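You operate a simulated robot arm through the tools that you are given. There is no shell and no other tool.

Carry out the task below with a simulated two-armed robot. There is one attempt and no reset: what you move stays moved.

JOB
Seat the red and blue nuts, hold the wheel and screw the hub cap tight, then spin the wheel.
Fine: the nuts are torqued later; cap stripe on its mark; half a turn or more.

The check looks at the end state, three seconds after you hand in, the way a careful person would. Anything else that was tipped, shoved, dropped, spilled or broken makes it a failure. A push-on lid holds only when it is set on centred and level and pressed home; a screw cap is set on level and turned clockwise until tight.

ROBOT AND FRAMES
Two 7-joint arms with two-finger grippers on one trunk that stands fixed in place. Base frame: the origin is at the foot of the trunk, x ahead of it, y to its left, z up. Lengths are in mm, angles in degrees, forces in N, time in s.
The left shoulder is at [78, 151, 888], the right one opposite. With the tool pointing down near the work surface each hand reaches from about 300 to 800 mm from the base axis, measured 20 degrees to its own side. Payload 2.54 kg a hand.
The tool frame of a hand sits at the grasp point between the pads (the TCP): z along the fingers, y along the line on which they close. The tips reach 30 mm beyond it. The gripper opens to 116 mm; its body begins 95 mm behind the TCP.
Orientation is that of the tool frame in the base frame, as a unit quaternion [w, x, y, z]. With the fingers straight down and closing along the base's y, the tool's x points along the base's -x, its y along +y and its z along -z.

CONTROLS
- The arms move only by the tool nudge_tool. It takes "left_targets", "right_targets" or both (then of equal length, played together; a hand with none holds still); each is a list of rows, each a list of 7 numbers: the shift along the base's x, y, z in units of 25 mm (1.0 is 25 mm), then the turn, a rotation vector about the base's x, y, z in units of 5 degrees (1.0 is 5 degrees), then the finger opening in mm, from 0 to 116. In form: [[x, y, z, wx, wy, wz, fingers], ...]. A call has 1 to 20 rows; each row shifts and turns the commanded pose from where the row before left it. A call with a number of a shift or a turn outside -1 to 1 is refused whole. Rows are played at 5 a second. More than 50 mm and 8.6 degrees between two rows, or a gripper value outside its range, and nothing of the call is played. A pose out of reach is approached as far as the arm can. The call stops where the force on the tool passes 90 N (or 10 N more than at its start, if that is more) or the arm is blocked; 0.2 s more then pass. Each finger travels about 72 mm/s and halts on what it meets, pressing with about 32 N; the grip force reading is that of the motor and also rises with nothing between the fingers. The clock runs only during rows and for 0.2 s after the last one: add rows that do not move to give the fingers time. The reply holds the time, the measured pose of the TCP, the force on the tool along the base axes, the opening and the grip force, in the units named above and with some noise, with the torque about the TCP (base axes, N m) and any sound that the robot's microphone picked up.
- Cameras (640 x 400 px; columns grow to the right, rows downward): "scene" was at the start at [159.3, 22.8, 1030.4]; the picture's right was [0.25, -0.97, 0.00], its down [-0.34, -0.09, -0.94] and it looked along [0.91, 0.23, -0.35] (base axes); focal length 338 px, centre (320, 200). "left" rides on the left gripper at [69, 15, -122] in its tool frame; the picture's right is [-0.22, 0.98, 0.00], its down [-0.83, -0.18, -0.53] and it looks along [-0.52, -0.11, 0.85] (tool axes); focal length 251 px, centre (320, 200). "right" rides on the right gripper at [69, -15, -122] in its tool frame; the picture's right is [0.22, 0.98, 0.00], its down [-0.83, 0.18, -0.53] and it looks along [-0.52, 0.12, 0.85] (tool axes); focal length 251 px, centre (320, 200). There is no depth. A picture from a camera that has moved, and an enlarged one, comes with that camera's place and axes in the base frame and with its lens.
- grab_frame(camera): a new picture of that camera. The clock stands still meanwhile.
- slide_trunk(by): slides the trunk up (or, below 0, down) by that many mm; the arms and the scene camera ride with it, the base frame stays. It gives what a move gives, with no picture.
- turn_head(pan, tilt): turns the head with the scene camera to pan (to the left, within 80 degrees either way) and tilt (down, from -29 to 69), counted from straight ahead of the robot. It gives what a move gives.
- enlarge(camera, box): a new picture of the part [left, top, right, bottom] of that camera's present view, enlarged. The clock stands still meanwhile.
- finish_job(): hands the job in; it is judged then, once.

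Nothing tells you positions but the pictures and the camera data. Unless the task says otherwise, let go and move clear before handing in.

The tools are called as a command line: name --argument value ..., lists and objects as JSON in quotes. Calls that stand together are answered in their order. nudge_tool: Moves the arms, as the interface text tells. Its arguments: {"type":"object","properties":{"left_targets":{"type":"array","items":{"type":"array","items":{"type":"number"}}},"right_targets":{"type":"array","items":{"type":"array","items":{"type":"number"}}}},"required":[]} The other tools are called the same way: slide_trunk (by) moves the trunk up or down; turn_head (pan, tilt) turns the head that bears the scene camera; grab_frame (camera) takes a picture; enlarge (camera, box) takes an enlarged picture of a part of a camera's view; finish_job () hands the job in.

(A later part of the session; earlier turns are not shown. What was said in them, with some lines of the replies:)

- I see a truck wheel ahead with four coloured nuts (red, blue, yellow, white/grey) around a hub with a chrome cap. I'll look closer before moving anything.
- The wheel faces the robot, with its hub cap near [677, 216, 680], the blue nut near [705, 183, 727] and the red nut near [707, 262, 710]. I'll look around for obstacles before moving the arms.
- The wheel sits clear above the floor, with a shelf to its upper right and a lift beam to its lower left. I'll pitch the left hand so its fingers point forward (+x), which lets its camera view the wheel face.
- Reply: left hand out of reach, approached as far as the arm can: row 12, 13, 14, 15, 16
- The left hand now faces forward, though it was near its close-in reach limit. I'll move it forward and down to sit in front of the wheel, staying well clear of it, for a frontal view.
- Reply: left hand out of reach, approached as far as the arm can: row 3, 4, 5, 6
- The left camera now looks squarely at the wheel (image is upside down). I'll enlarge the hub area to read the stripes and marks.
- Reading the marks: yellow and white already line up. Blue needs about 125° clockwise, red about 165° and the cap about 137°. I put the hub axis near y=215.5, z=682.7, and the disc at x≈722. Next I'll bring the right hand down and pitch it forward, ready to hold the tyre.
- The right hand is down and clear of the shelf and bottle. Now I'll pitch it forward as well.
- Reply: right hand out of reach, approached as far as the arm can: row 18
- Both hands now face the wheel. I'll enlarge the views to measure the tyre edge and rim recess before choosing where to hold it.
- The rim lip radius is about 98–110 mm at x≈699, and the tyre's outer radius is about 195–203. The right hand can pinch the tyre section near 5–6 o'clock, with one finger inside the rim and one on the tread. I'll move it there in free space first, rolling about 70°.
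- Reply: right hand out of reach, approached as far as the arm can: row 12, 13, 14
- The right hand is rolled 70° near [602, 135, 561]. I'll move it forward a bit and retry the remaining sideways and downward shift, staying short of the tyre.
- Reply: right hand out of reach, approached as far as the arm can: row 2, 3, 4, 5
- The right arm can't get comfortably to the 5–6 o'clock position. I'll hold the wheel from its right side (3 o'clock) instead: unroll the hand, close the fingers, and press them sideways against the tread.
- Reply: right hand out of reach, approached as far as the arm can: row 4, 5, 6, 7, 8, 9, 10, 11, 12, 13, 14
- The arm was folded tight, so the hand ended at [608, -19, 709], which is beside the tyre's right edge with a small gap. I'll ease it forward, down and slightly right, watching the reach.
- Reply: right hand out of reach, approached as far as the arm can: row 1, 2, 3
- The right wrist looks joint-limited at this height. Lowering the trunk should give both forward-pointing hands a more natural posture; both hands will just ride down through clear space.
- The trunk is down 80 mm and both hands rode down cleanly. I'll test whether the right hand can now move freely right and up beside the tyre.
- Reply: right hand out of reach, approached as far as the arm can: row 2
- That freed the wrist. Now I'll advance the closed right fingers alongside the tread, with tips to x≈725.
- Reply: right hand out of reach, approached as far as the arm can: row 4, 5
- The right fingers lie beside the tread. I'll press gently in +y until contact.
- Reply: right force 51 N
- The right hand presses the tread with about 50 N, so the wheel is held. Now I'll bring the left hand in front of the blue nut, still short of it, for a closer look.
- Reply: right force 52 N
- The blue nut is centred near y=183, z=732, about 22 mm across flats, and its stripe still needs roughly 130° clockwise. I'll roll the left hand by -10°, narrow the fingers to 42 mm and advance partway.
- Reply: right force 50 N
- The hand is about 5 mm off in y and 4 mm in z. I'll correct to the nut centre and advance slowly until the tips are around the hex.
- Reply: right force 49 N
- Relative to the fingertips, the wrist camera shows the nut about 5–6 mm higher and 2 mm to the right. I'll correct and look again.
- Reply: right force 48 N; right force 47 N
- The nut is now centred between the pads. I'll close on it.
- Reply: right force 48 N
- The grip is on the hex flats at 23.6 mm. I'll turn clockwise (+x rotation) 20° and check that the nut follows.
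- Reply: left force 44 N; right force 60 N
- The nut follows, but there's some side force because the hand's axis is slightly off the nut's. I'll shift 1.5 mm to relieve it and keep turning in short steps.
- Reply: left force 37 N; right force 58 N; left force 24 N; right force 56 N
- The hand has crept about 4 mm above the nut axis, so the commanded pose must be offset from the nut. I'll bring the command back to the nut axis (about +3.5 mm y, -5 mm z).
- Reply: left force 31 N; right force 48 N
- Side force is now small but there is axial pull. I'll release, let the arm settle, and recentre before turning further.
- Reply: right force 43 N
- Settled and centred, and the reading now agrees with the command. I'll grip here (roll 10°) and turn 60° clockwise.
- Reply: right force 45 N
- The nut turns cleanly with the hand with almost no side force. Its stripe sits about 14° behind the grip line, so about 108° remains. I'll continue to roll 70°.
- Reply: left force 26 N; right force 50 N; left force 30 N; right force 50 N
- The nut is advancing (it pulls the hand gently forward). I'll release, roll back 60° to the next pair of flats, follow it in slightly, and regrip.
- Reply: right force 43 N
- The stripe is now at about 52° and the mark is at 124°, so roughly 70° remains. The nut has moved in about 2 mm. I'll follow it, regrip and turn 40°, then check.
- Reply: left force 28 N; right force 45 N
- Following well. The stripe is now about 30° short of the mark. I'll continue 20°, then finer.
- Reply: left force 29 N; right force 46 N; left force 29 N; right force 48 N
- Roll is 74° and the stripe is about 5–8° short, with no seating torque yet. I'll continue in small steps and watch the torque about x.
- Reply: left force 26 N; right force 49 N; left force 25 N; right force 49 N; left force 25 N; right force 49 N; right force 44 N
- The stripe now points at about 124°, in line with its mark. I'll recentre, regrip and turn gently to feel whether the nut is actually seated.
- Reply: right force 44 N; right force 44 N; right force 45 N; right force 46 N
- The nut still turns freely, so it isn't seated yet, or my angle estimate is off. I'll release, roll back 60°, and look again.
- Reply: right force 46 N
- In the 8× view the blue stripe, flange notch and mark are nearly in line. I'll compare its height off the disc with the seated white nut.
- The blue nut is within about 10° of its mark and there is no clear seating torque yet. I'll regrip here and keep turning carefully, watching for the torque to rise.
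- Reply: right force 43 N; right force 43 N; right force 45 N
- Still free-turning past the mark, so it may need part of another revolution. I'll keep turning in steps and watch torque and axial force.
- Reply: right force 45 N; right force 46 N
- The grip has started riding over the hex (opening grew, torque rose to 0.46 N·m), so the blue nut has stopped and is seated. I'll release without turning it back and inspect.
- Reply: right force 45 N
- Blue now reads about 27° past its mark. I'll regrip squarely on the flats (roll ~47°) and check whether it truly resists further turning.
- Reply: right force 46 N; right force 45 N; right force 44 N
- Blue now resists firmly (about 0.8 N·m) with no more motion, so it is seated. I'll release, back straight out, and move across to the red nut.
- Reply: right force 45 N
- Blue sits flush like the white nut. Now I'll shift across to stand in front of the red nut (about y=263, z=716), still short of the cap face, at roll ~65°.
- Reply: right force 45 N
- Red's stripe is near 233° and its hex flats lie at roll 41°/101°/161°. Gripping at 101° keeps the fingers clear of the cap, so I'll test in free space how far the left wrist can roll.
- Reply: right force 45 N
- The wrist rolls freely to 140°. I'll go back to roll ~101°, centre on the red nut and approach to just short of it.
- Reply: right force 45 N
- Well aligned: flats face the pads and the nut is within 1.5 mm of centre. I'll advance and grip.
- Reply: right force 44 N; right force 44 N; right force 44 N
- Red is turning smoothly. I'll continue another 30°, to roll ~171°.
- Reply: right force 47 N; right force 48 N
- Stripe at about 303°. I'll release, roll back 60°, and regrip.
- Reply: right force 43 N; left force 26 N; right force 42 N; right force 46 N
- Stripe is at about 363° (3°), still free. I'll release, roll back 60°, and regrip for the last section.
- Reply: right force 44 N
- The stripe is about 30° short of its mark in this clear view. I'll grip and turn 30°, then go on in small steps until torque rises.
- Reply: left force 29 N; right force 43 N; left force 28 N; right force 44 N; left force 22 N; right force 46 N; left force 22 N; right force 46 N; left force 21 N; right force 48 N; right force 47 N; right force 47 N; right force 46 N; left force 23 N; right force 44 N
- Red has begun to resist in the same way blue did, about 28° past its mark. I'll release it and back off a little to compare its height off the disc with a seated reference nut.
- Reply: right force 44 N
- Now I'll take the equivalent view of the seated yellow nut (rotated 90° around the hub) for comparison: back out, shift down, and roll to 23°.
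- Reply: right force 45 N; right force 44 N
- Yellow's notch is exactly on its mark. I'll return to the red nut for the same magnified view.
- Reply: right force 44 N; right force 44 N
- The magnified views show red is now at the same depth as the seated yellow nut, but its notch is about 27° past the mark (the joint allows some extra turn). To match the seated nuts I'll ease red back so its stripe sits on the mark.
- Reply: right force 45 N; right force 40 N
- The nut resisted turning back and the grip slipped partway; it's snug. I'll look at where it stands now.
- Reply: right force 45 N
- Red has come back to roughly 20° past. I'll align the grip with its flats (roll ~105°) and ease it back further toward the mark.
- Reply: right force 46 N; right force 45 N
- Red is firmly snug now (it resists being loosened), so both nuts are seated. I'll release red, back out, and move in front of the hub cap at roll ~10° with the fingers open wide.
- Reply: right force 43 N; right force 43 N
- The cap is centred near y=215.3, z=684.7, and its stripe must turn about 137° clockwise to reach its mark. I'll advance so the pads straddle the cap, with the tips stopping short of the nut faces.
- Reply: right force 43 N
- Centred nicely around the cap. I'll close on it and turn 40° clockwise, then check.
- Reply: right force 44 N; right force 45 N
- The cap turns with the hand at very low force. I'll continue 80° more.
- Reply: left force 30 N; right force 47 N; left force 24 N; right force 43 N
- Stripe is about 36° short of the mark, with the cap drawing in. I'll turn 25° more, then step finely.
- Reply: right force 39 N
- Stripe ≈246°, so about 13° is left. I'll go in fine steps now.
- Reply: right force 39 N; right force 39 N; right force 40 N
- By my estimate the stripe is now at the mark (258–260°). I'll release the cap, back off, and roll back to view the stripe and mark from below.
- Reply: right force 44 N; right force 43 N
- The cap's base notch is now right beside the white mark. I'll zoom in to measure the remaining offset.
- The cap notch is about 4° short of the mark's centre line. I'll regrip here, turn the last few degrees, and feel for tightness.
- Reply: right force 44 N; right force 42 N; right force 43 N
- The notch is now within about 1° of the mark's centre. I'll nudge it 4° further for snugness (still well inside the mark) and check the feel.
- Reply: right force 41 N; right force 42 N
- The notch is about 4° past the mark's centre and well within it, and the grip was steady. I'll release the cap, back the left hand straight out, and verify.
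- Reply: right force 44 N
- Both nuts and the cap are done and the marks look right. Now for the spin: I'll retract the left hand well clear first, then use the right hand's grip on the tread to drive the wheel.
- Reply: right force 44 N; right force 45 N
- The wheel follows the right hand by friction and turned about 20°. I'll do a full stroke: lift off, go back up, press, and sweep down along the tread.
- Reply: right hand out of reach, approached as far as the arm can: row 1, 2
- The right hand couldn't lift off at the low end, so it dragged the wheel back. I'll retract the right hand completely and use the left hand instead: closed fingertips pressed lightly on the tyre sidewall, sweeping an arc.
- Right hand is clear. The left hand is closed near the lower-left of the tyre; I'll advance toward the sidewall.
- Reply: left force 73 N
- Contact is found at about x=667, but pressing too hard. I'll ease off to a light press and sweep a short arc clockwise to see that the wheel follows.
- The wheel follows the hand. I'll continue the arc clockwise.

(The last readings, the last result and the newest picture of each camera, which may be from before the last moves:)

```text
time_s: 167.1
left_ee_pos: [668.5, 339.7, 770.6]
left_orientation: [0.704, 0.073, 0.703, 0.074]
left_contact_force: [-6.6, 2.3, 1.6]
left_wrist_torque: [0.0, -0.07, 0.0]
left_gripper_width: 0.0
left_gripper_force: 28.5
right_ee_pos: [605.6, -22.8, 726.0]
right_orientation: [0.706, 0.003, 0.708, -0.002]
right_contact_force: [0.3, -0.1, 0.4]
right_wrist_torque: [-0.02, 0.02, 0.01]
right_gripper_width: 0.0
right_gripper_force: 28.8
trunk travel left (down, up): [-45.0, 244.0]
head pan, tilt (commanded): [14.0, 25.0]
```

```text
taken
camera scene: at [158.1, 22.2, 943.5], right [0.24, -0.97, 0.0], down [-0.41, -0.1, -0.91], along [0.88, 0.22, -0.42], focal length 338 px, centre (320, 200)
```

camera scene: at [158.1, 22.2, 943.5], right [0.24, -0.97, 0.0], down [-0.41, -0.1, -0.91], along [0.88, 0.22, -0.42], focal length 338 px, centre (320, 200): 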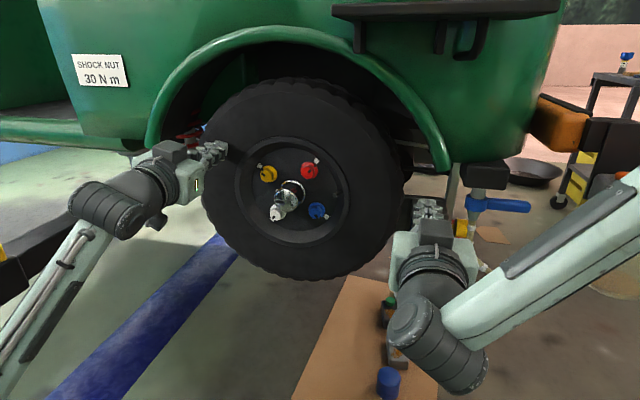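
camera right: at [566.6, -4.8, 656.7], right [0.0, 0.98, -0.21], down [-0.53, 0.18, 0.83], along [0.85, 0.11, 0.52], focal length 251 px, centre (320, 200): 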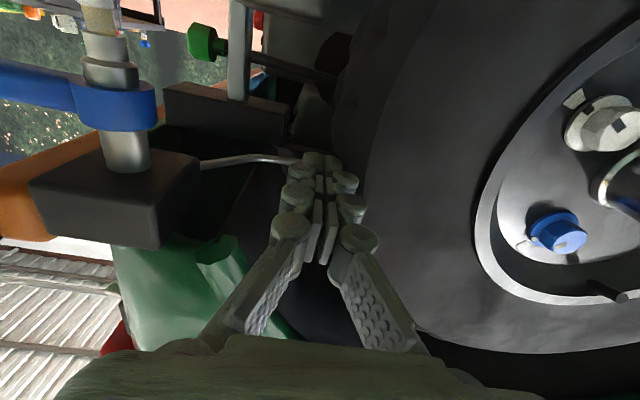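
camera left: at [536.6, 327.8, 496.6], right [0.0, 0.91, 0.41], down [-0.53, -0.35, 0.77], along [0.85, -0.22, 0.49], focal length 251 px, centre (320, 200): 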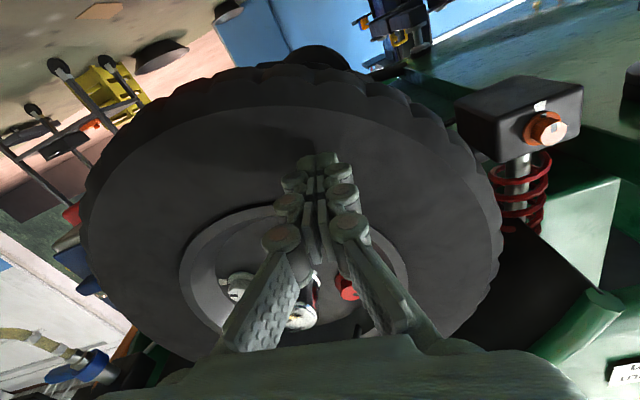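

The wheel has turned about 90° clockwise net (red is now where blue was). I'll continue over the top of the arc.

nudge_tool --left_targets '[[0, -0.588, 0.736, 0, 0, 0, 0], [0, -0.692, 0.636, 0, 0, 0, 0], [0, -0.785, 0.52, 0, 0, 0, 0], [0, -0.857, 0.39, 0, 0, 0, 0], [0, 0, 0, 0, 0, 0, 0]]'

grab_frame --camera "scene"

```text
time_s: 168.3
left_ee_pos: [668.0, 265.5, 826.3]
left_orientation: [0.704, 0.073, 0.703, 0.073]
left_contact_force: [-15.0, 0.2, 0.0]
left_wrist_torque: [0.08, 0.02, 0.02]
left_gripper_width: 6.0
left_gripper_force: 28.5
right_ee_pos: [602.7, -21.5, 724.4]
right_orientation: [0.706, 0.002, 0.708, -0.001]
right_contact_force: [0.2, -0.2, -0.7]
right_wrist_torque: [-0.02, 0.01, 0.0]
right_gripper_width: 0.1
right_gripper_force: 28.6
trunk travel left (down, up): [-45.0, 244.0]
head pan, tilt (commanded): [14.0, 25.0]
```

```text
taken
camera scene: at [157.7, 22.3, 943.4], right [0.24, -0.97, 0.0], down [-0.41, -0.1, -0.91], along [0.88, 0.22, -0.42], focal length 338 px, centre (320, 200)
```

scene: 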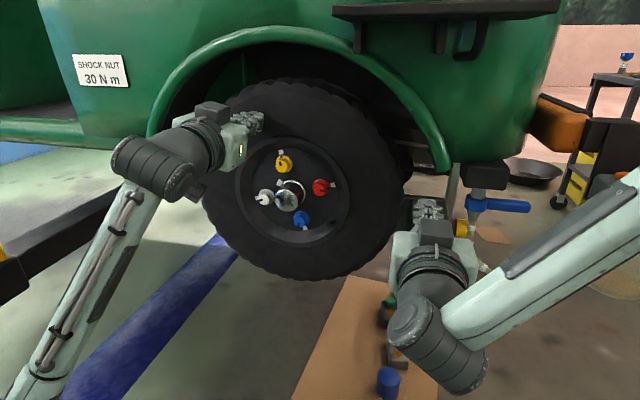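

About 137° so far. I'll continue across the top.

nudge_tool --left_targets '[[0, -0.907, 0.251, 0, 0, 0, 0], [0, -0.935, 0.107, 0, 0, 0, 0], [0, -0.941, -0.04, 0, 0, 0, 0], [0, 0, 0, 0, 0, 0, 0]]'

nudge_tool --left_targets '[[0, -0.922, -0.188, 0, 0, 0, 0], [0, -0.882, -0.33, 0, 0, 0, 0], [0, -0.82, -0.464, 0, 0, 0, 0], [0, 0, 0, 0, 0, 0, 0]]'

grab_frame --camera "scene"

```text
time_s: 169.3
left_ee_pos: [667.9, 196.4, 833.5]
left_orientation: [0.703, 0.072, 0.704, 0.074]
left_contact_force: [-9.1, 1.9, -1.3]
left_wrist_torque: [0.03, 0.1, 0.0]
left_gripper_width: 6.0
left_gripper_force: 28.4
right_ee_pos: [604.2, -22.1, 725.1]
right_orientation: [0.706, 0.002, 0.709, -0.001]
right_contact_force: [-0.6, -0.3, -0.1]
right_wrist_torque: [-0.01, -0.05, -0.01]
right_gripper_width: 0.2
right_gripper_force: 28.9
trunk travel left (down, up): [-45.0, 244.0]
head pan, tilt (commanded): [14.0, 25.0]
```

```text
time_s: 170.3
left_ee_pos: [668.1, 130.8, 808.8]
left_orientation: [0.703, 0.074, 0.703, 0.074]
left_contact_force: [-3.3, -1.1, -0.3]
left_wrist_torque: [0.0, 0.13, -0.12]
left_gripper_width: 0.0
left_gripper_force: 28.8
right_ee_pos: [604.2, -21.6, 725.2]
right_orientation: [0.705, 0.003, 0.709, -0.002]
right_contact_force: [-0.2, 0.9, 0.1]
right_wrist_torque: [-0.01, -0.01, -0.04]
right_gripper_width: 0.2
right_gripper_force: 28.3
trunk travel left (down, up): [-45.0, 244.0]
head pan, tilt (commanded): [14.0, 25.0]
```

```text
taken
camera scene: at [158.5, 22.1, 943.3], right [0.24, -0.97, 0.0], down [-0.41, -0.1, -0.91], along [0.88, 0.22, -0.42], focal length 338 px, centre (320, 200)
```

scene: 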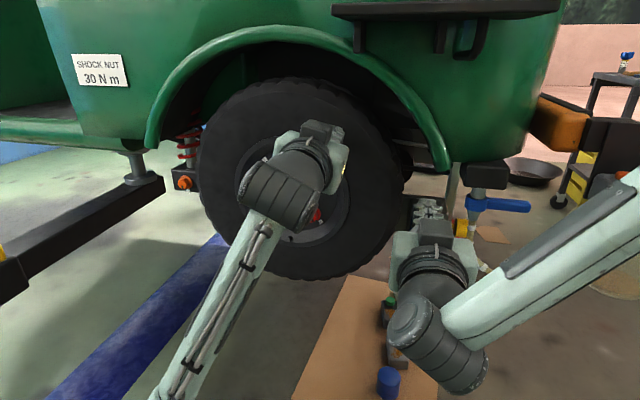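

I'll lift off and check the total rotation.

nudge_tool --left_targets '[[-0.6, 0, 0, 0, 0, 0, 0], [-1, 0, 0, 0, 0, 0, 0], [-0.8, 0.8, 0, 0, 0, 0, 0], [0, 1, 0, 0, 0, 0, 0], [0, 1, -0.2, 0, 0, 0, 0], [0, 1, -0.4, 0, 0, 0, 0], [0, 1, -0.6, 0, 0, 0, 0], [0, 1, -0.8, 0, 0, 0, 0], [0, 1, -0.8, 0, 0, 0, 0], [0, 0.8, -0.8, 0, 0, 0, 0], [0, 0, 0, 0, 0, 0, 0]]'

grab_frame --camera "scene"

enlarge --camera "scene" --box '[235, 130, 355, 250]'

```text
time_s: 172.7
left_ee_pos: [608.5, 322.1, 719.7]
left_orientation: [0.704, 0.072, 0.703, 0.074]
left_contact_force: [-0.7, -0.1, -0.5]
left_wrist_torque: [-0.01, -0.03, -0.04]
left_gripper_width: 0.0
left_gripper_force: 28.4
right_ee_pos: [603.7, -20.1, 724.0]
right_orientation: [0.706, 0.002, 0.708, -0.002]
right_contact_force: [0.3, 0.0, -0.5]
right_wrist_torque: [0.0, -0.02, 0.0]
right_gripper_width: 0.2
right_gripper_force: 28.5
trunk travel left (down, up): [-45.0, 244.0]
head pan, tilt (commanded): [14.0, 25.0]
```

```text
taken
camera scene: at [158.5, 22.2, 943.3], right [0.24, -0.97, 0.0], down [-0.41, -0.1, -0.91], along [0.88, 0.22, -0.42], focal length 338 px, centre (320, 200)
```

scene: 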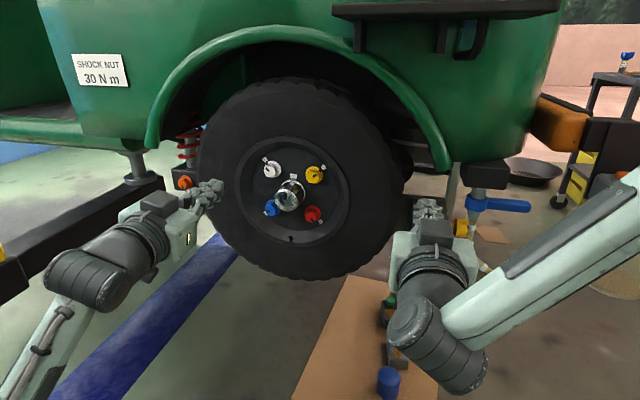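

```text
3.33 times, centred on (295, 190) of scene
camera zoom: at [158.5, 22.2, 943.3], right [0.24, -0.97, 0.0], down [-0.41, -0.1, -0.91], along [0.88, 0.22, -0.42], focal length 1127 px, centre (403, 233)
```

zoom: 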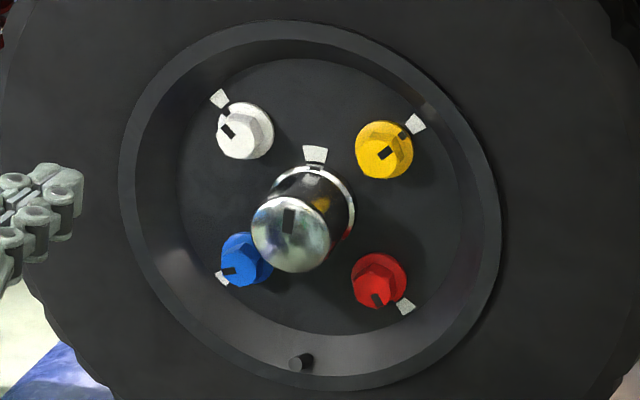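

The wheel has turned about 187° net, and the cap notch is clearly on its mark. For margin I'll add one more clockwise sweep.

nudge_tool --left_targets '[[0, 0.5, -1, 0, 0, 0, 0], [0, 0.46, -1, 0, 0, 0, 0], [0, 0, -1, 0, 0, 0, 0], [0, 0, -1, 0, 0, 0, 0], [0, 0, -0.3, 0, 0, 0, 0], [1, 0, 0, 0, 0, 0, 0], [1, 0, 0, 0, 0, 0, 0], [0.3, 0, 0, 0, 0, 0, 0], [0, 0, 0, 0, 0, 0, 0]]'

nudge_tool --left_targets '[[0.08, 0, 0, 0, 0, 0, 0], [0.06, 0, 0, 0, 0, 0, 0], [0, 0, 0, 0, 0, 0, 0]]'

```text
time_s: 174.7
left_ee_pos: [666.5, 344.4, 612.5]
left_orientation: [0.703, 0.073, 0.703, 0.073]
left_contact_force: [0.0, 0.1, -0.5]
left_wrist_torque: [0.04, -0.01, 0.01]
left_gripper_width: 0.0
left_gripper_force: 28.8
right_ee_pos: [603.4, -21.3, 724.7]
right_orientation: [0.705, 0.002, 0.709, -0.001]
right_contact_force: [-0.5, -0.2, 0.2]
right_wrist_torque: [0.0, 0.01, -0.01]
right_gripper_width: 0.0
right_gripper_force: 27.9
trunk travel left (down, up): [-45.0, 244.0]
head pan, tilt (commanded): [14.0, 25.0]
```

```text
time_s: 175.5
left_ee_pos: [667.3, 344.8, 611.9]
left_orientation: [0.703, 0.074, 0.703, 0.074]
left_contact_force: [-54.9, 1.2, -4.1]
left_wrist_torque: [0.44, -0.09, 0.01]
left_gripper_width: 5.8
left_gripper_force: 28.6
right_ee_pos: [603.2, -20.9, 725.6]
right_orientation: [0.706, 0.002, 0.708, -0.001]
right_contact_force: [-0.4, 0.6, -0.2]
right_wrist_torque: [-0.01, 0.0, 0.01]
right_gripper_width: 0.2
right_gripper_force: 28.5
trunk travel left (down, up): [-45.0, 244.0]
head pan, tilt (commanded): [14.0, 25.0]
```

Contact is made. I'll ease off slightly and sweep clockwise again.

nudge_tool --left_targets '[[-0.05, 0, 0, 0, 0, 0, 0], [0, 0.392, 0.856, 0, 0, 0, 0], [0, 0.248, 0.908, 0, 0, 0, 0], [0, 0.108, 0.936, 0, 0, 0, 0], [0, -0.04, 0.94, 0, 0, 0, 0], [0, -0.188, 0.92, 0, 0, 0, 0], [0, 0, 0, 0, 0, 0, 0]]'

nudge_tool --left_targets '[[0, -0.332, 0.884, 0, 0, 0, 0], [0, -0.46, 0.82, 0, 0, 0, 0], [0, -0.588, 0.736, 0, 0, 0, 0], [0, -0.692, 0.636, 0, 0, 0, 0], [0, -0.785, 0.52, 0, 0, 0, 0], [0, 0, 0, 0, 0, 0, 0]]'

grab_frame --camera "scene"

```text
time_s: 177.1
left_ee_pos: [668.6, 359.3, 725.3]
left_orientation: [0.703, 0.072, 0.704, 0.074]
left_contact_force: [-8.2, 1.3, 0.1]
left_wrist_torque: [-0.09, -0.05, -0.02]
left_gripper_width: 0.1
left_gripper_force: 28.6
right_ee_pos: [604.0, -21.4, 725.1]
right_orientation: [0.706, 0.002, 0.708, -0.001]
right_contact_force: [-0.5, 0.0, 0.1]
right_wrist_torque: [-0.01, 0.03, -0.02]
right_gripper_width: 0.2
right_gripper_force: 28.7
trunk travel left (down, up): [-45.0, 244.0]
head pan, tilt (commanded): [14.0, 25.0]
```

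```text
time_s: 178.5
left_ee_pos: [667.3, 286.5, 818.0]
left_orientation: [0.704, 0.073, 0.703, 0.073]
left_contact_force: [-9.3, 1.0, 0.8]
left_wrist_torque: [-0.01, 0.03, 0.03]
left_gripper_width: 6.1
left_gripper_force: 28.5
right_ee_pos: [602.6, -22.0, 725.0]
right_orientation: [0.706, 0.002, 0.708, -0.001]
right_contact_force: [-0.3, 0.5, -0.1]
right_wrist_torque: [0.02, 0.01, 0.01]
right_gripper_width: 0.0
right_gripper_force: 28.3
trunk travel left (down, up): [-45.0, 244.0]
head pan, tilt (commanded): [14.0, 25.0]
```

```text
taken
camera scene: at [157.9, 22.3, 943.5], right [0.24, -0.97, 0.0], down [-0.41, -0.1, -0.91], along [0.88, 0.22, -0.42], focal length 338 px, centre (320, 200)
```

scene: 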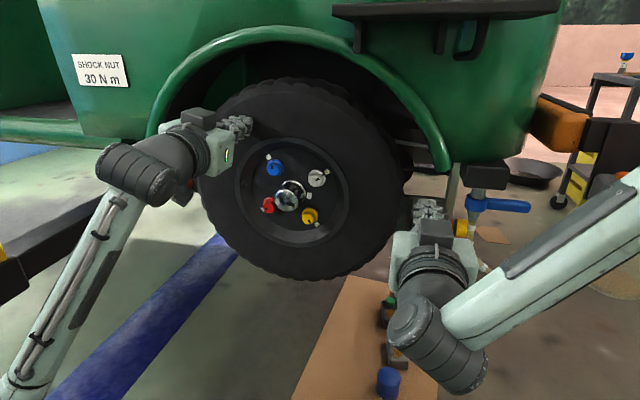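

Net rotation is now about 270°. I'll lift the hand off straight back and inspect everything.

nudge_tool --left_targets '[[-0.6, 0, 0, 0, 0, 0, 0], [-1, 0, 0, 0, 0, 0, 0], [-1, 0, -0.5, 0, 0, 0, 0], [-1, 0, -1, 0, 0, 0, 10], [0, 0, -1, 0, 0, 0, 20], [0, 0, -1, 0, 0, 0, 40], [0, 0, 0, 0, 0, 0, 60], [0, 0, 0, 0, 0, 0, 60]]' --right_targets '[[-0.5, 0, 0, 0, 0, 0, 0], [-0.5, 0, 0, 0, 0, 0, 0], [0, 0, 0, 0, 0, 0, 0], [0, 0, 0, 0, 0, 0, 0], [0, 0, 0, 0, 0, 0, 0], [0, 0, 0, 0, 0, 0, 0], [0, 0, 0, 0, 0, 0, 0], [0, 0, 0, 0, 0, 0, 0]]'

grab_frame --camera "left"

enlarge --camera "scene" --box '[235, 130, 355, 250]'

```text
time_s: 180.3
left_ee_pos: [578.1, 287.6, 728.5]
left_orientation: [0.704, 0.072, 0.703, 0.073]
left_contact_force: [0.2, -0.2, -0.3]
left_wrist_torque: [0.01, -0.01, 0.01]
left_gripper_width: 59.8
left_gripper_force: 0.0
right_ee_pos: [578.4, -20.9, 726.0]
right_orientation: [0.706, 0.002, 0.708, -0.002]
right_contact_force: [0.1, 0.0, 0.3]
right_wrist_torque: [0.01, 0.0, -0.03]
right_gripper_width: 0.0
right_gripper_force: 28.5
trunk travel left (down, up): [-45.0, 244.0]
head pan, tilt (commanded): [14.0, 25.0]
```

```text
taken
camera left: at [455.9, 316.1, 664.3], right [0.0, 0.91, 0.41], down [-0.53, -0.35, 0.77], along [0.85, -0.22, 0.49], focal length 251 px, centre (320, 200)
```

left: 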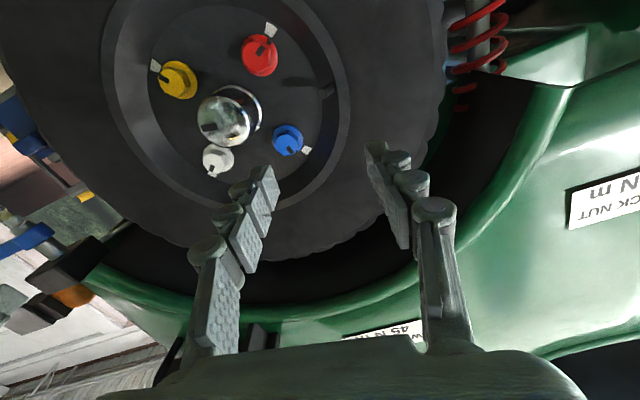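

```text
3.33 times, centred on (295, 190) of scene
camera zoom: at [158.5, 22.2, 943.3], right [0.24, -0.97, 0.0], down [-0.41, -0.1, -0.91], along [0.88, 0.22, -0.42], focal length 1127 px, centre (403, 233)
```

zoom: 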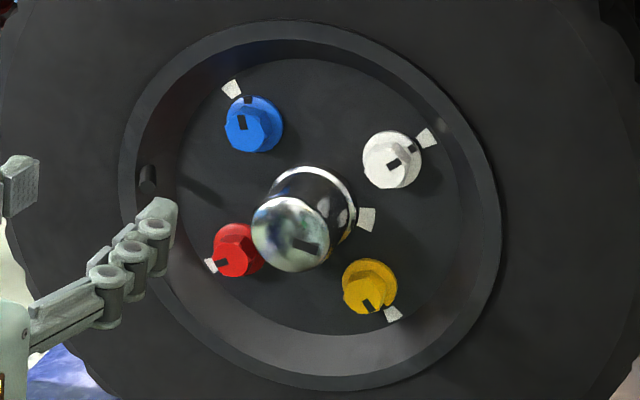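

I'll take a last magnified look at the cap mark and the nuts.

enlarge --camera "scene" --box '[280, 175, 330, 215]'

enlarge --camera "scene" --box '[255, 150, 315, 200]'

enlarge --camera "left" --box '[140, 0, 320, 190]'

grab_frame --camera "scene"

```text
10.00 times, centred on (305, 195) of scene
camera zoom: at [158.5, 22.2, 943.3], right [0.24, -0.97, 0.0], down [-0.41, -0.1, -0.91], along [0.88, 0.22, -0.42], focal length 3382 px, centre (470, 250)
```

zoom: 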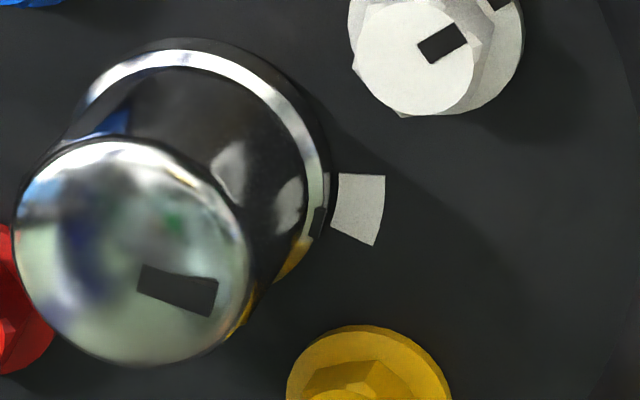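

```text
8.00 times, centred on (285, 175) of scene
camera zoom: at [158.5, 22.2, 943.3], right [0.24, -0.97, 0.0], down [-0.41, -0.1, -0.91], along [0.88, 0.22, -0.42], focal length 2705 px, centre (600, 400)
```

zoom: 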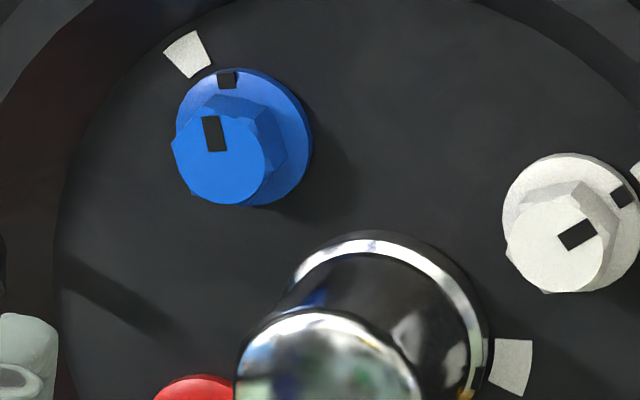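

```text
2.11 times, centred on (230, 95) of left
camera zoom: at [455.9, 316.1, 664.3], right [0.0, 0.91, 0.41], down [-0.53, -0.35, 0.77], along [0.85, -0.22, 0.49], focal length 529 px, centre (510, 421)
```

zoom: 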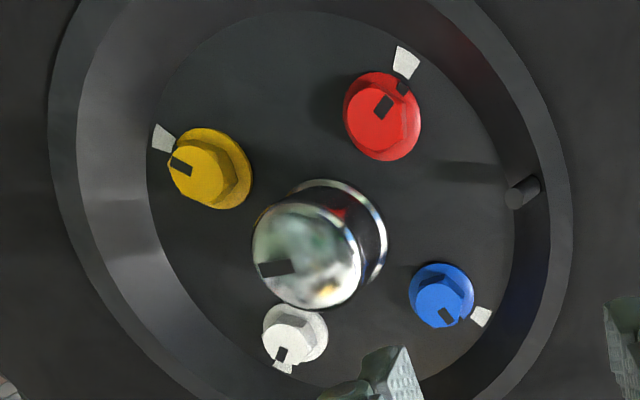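

```text
taken
camera scene: at [158.5, 22.2, 943.3], right [0.24, -0.97, 0.0], down [-0.41, -0.1, -0.91], along [0.88, 0.22, -0.42], focal length 338 px, centre (320, 200)
```

scene: 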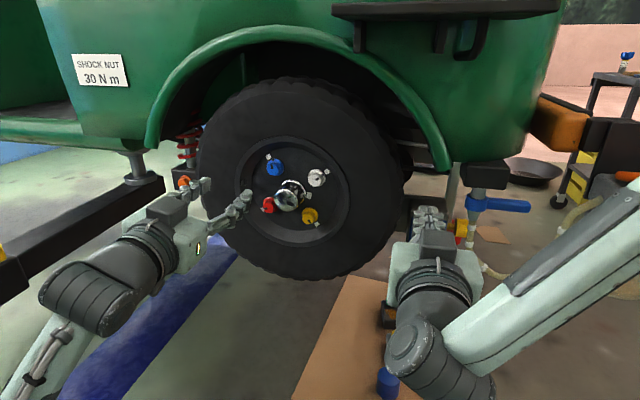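

Everything checks out: the cap notch lies on its mark, both nuts sit flush like the reference nuts, and the wheel has turned about ¾ of a revolution. I'll withdraw both hands a little further before handing in.

nudge_tool --left_targets '[[-0.8, 0.2, 0, 0, 0, 0, 60], [-0.8, 0.2, 0, 0, 0, 0, 60], [-0.4, 0, 0, 0, 0, 0, 60], [0, 0, 0, 0, 0, 0, 60]]' --right_targets '[[-0.5, 0, 0, 0, 0, 0, 0], [-0.5, 0, 0, 0, 0, 0, 0], [0, 0, 0, 0, 0, 0, 0], [0, 0, 0, 0, 0, 0, 0]]'

grab_frame --camera "scene"

enlarge --camera "scene" --box '[235, 130, 355, 250]'

```text
time_s: 181.3
left_ee_pos: [535.4, 299.9, 725.3]
left_orientation: [0.704, 0.074, 0.703, 0.073]
left_contact_force: [-0.4, -0.6, 0.3]
left_wrist_torque: [0.02, 0.01, -0.02]
left_gripper_width: 60.1
left_gripper_force: 0.1
left hand out of reach, approached as far as the arm can: row 3
right_ee_pos: [553.4, -21.4, 725.1]
right_orientation: [0.706, 0.002, 0.708, -0.001]
right_contact_force: [-0.2, -0.1, 0.2]
right_wrist_torque: [-0.02, 0.0, 0.03]
right_gripper_width: 0.0
right_gripper_force: 28.8
trunk travel left (down, up): [-45.0, 244.0]
head pan, tilt (commanded): [14.0, 25.0]
```

```text
taken
camera scene: at [158.5, 22.2, 943.3], right [0.24, -0.97, 0.0], down [-0.41, -0.1, -0.91], along [0.88, 0.22, -0.42], focal length 338 px, centre (320, 200)
```

scene: 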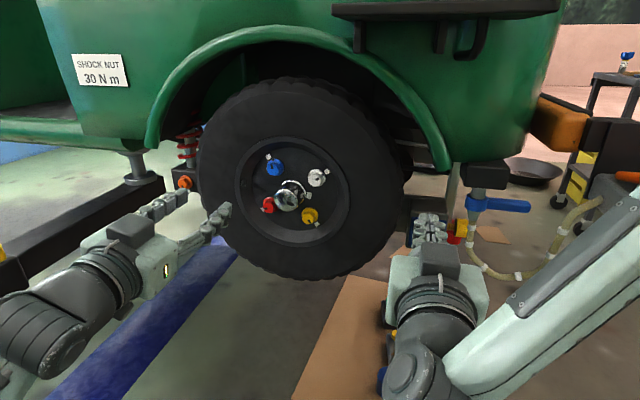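

```text
3.33 times, centred on (295, 190) of scene
camera zoom: at [158.5, 22.2, 943.3], right [0.24, -0.97, 0.0], down [-0.41, -0.1, -0.91], along [0.88, 0.22, -0.42], focal length 1127 px, centre (403, 233)
```

zoom: 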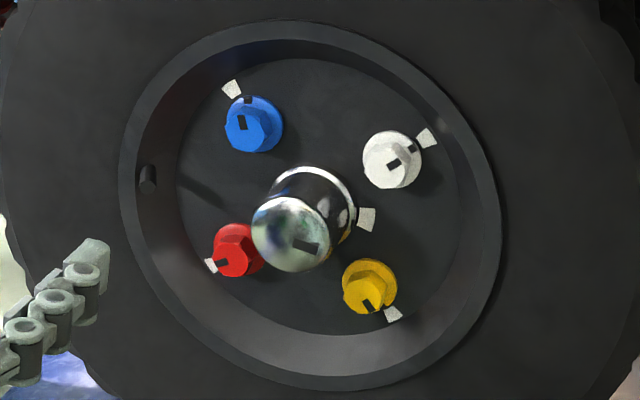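

Both hands are clear, the wheel is at rest, the red and blue nuts are snug against the disc, and the cap's stripe is on its mark. Nothing else has been disturbed, so I'm handing in.

finish_job

```text
The job is handed in.
```

I've handed the job in: the red and blue nuts are seated, the hub cap is screwed on with its stripe on the mark, and the wheel has been spun. The judged result hasn't come back.

- **Nuts:** Both turned until they stopped. Red's flange is as close to the disc as the yellow nut's, which was already seated. I didn't make that depth check on blue. Both stripes are past their marks: blue by about 27°, red by about 17–20° after I tried to back it off and it held. I took snug as enough, since the nuts are torqued later.
- **Hub cap:** The notch is about 5° past the centre of its mark, still within the mark's width. I felt no firm stop when turning it, so I relied on the stripe reaching its mark, not on the torque, to call it tight.
- **Wheel:** Held from the right side while the nuts and cap were turned. It then went round about three quarters of a turn clockwise and was at rest in the last picture.
- **Surroundings:** I saw nothing else tipped, shoved or dropped. The trunk is still 80 mm lower than at the start, and both hands are clear of the wheel.
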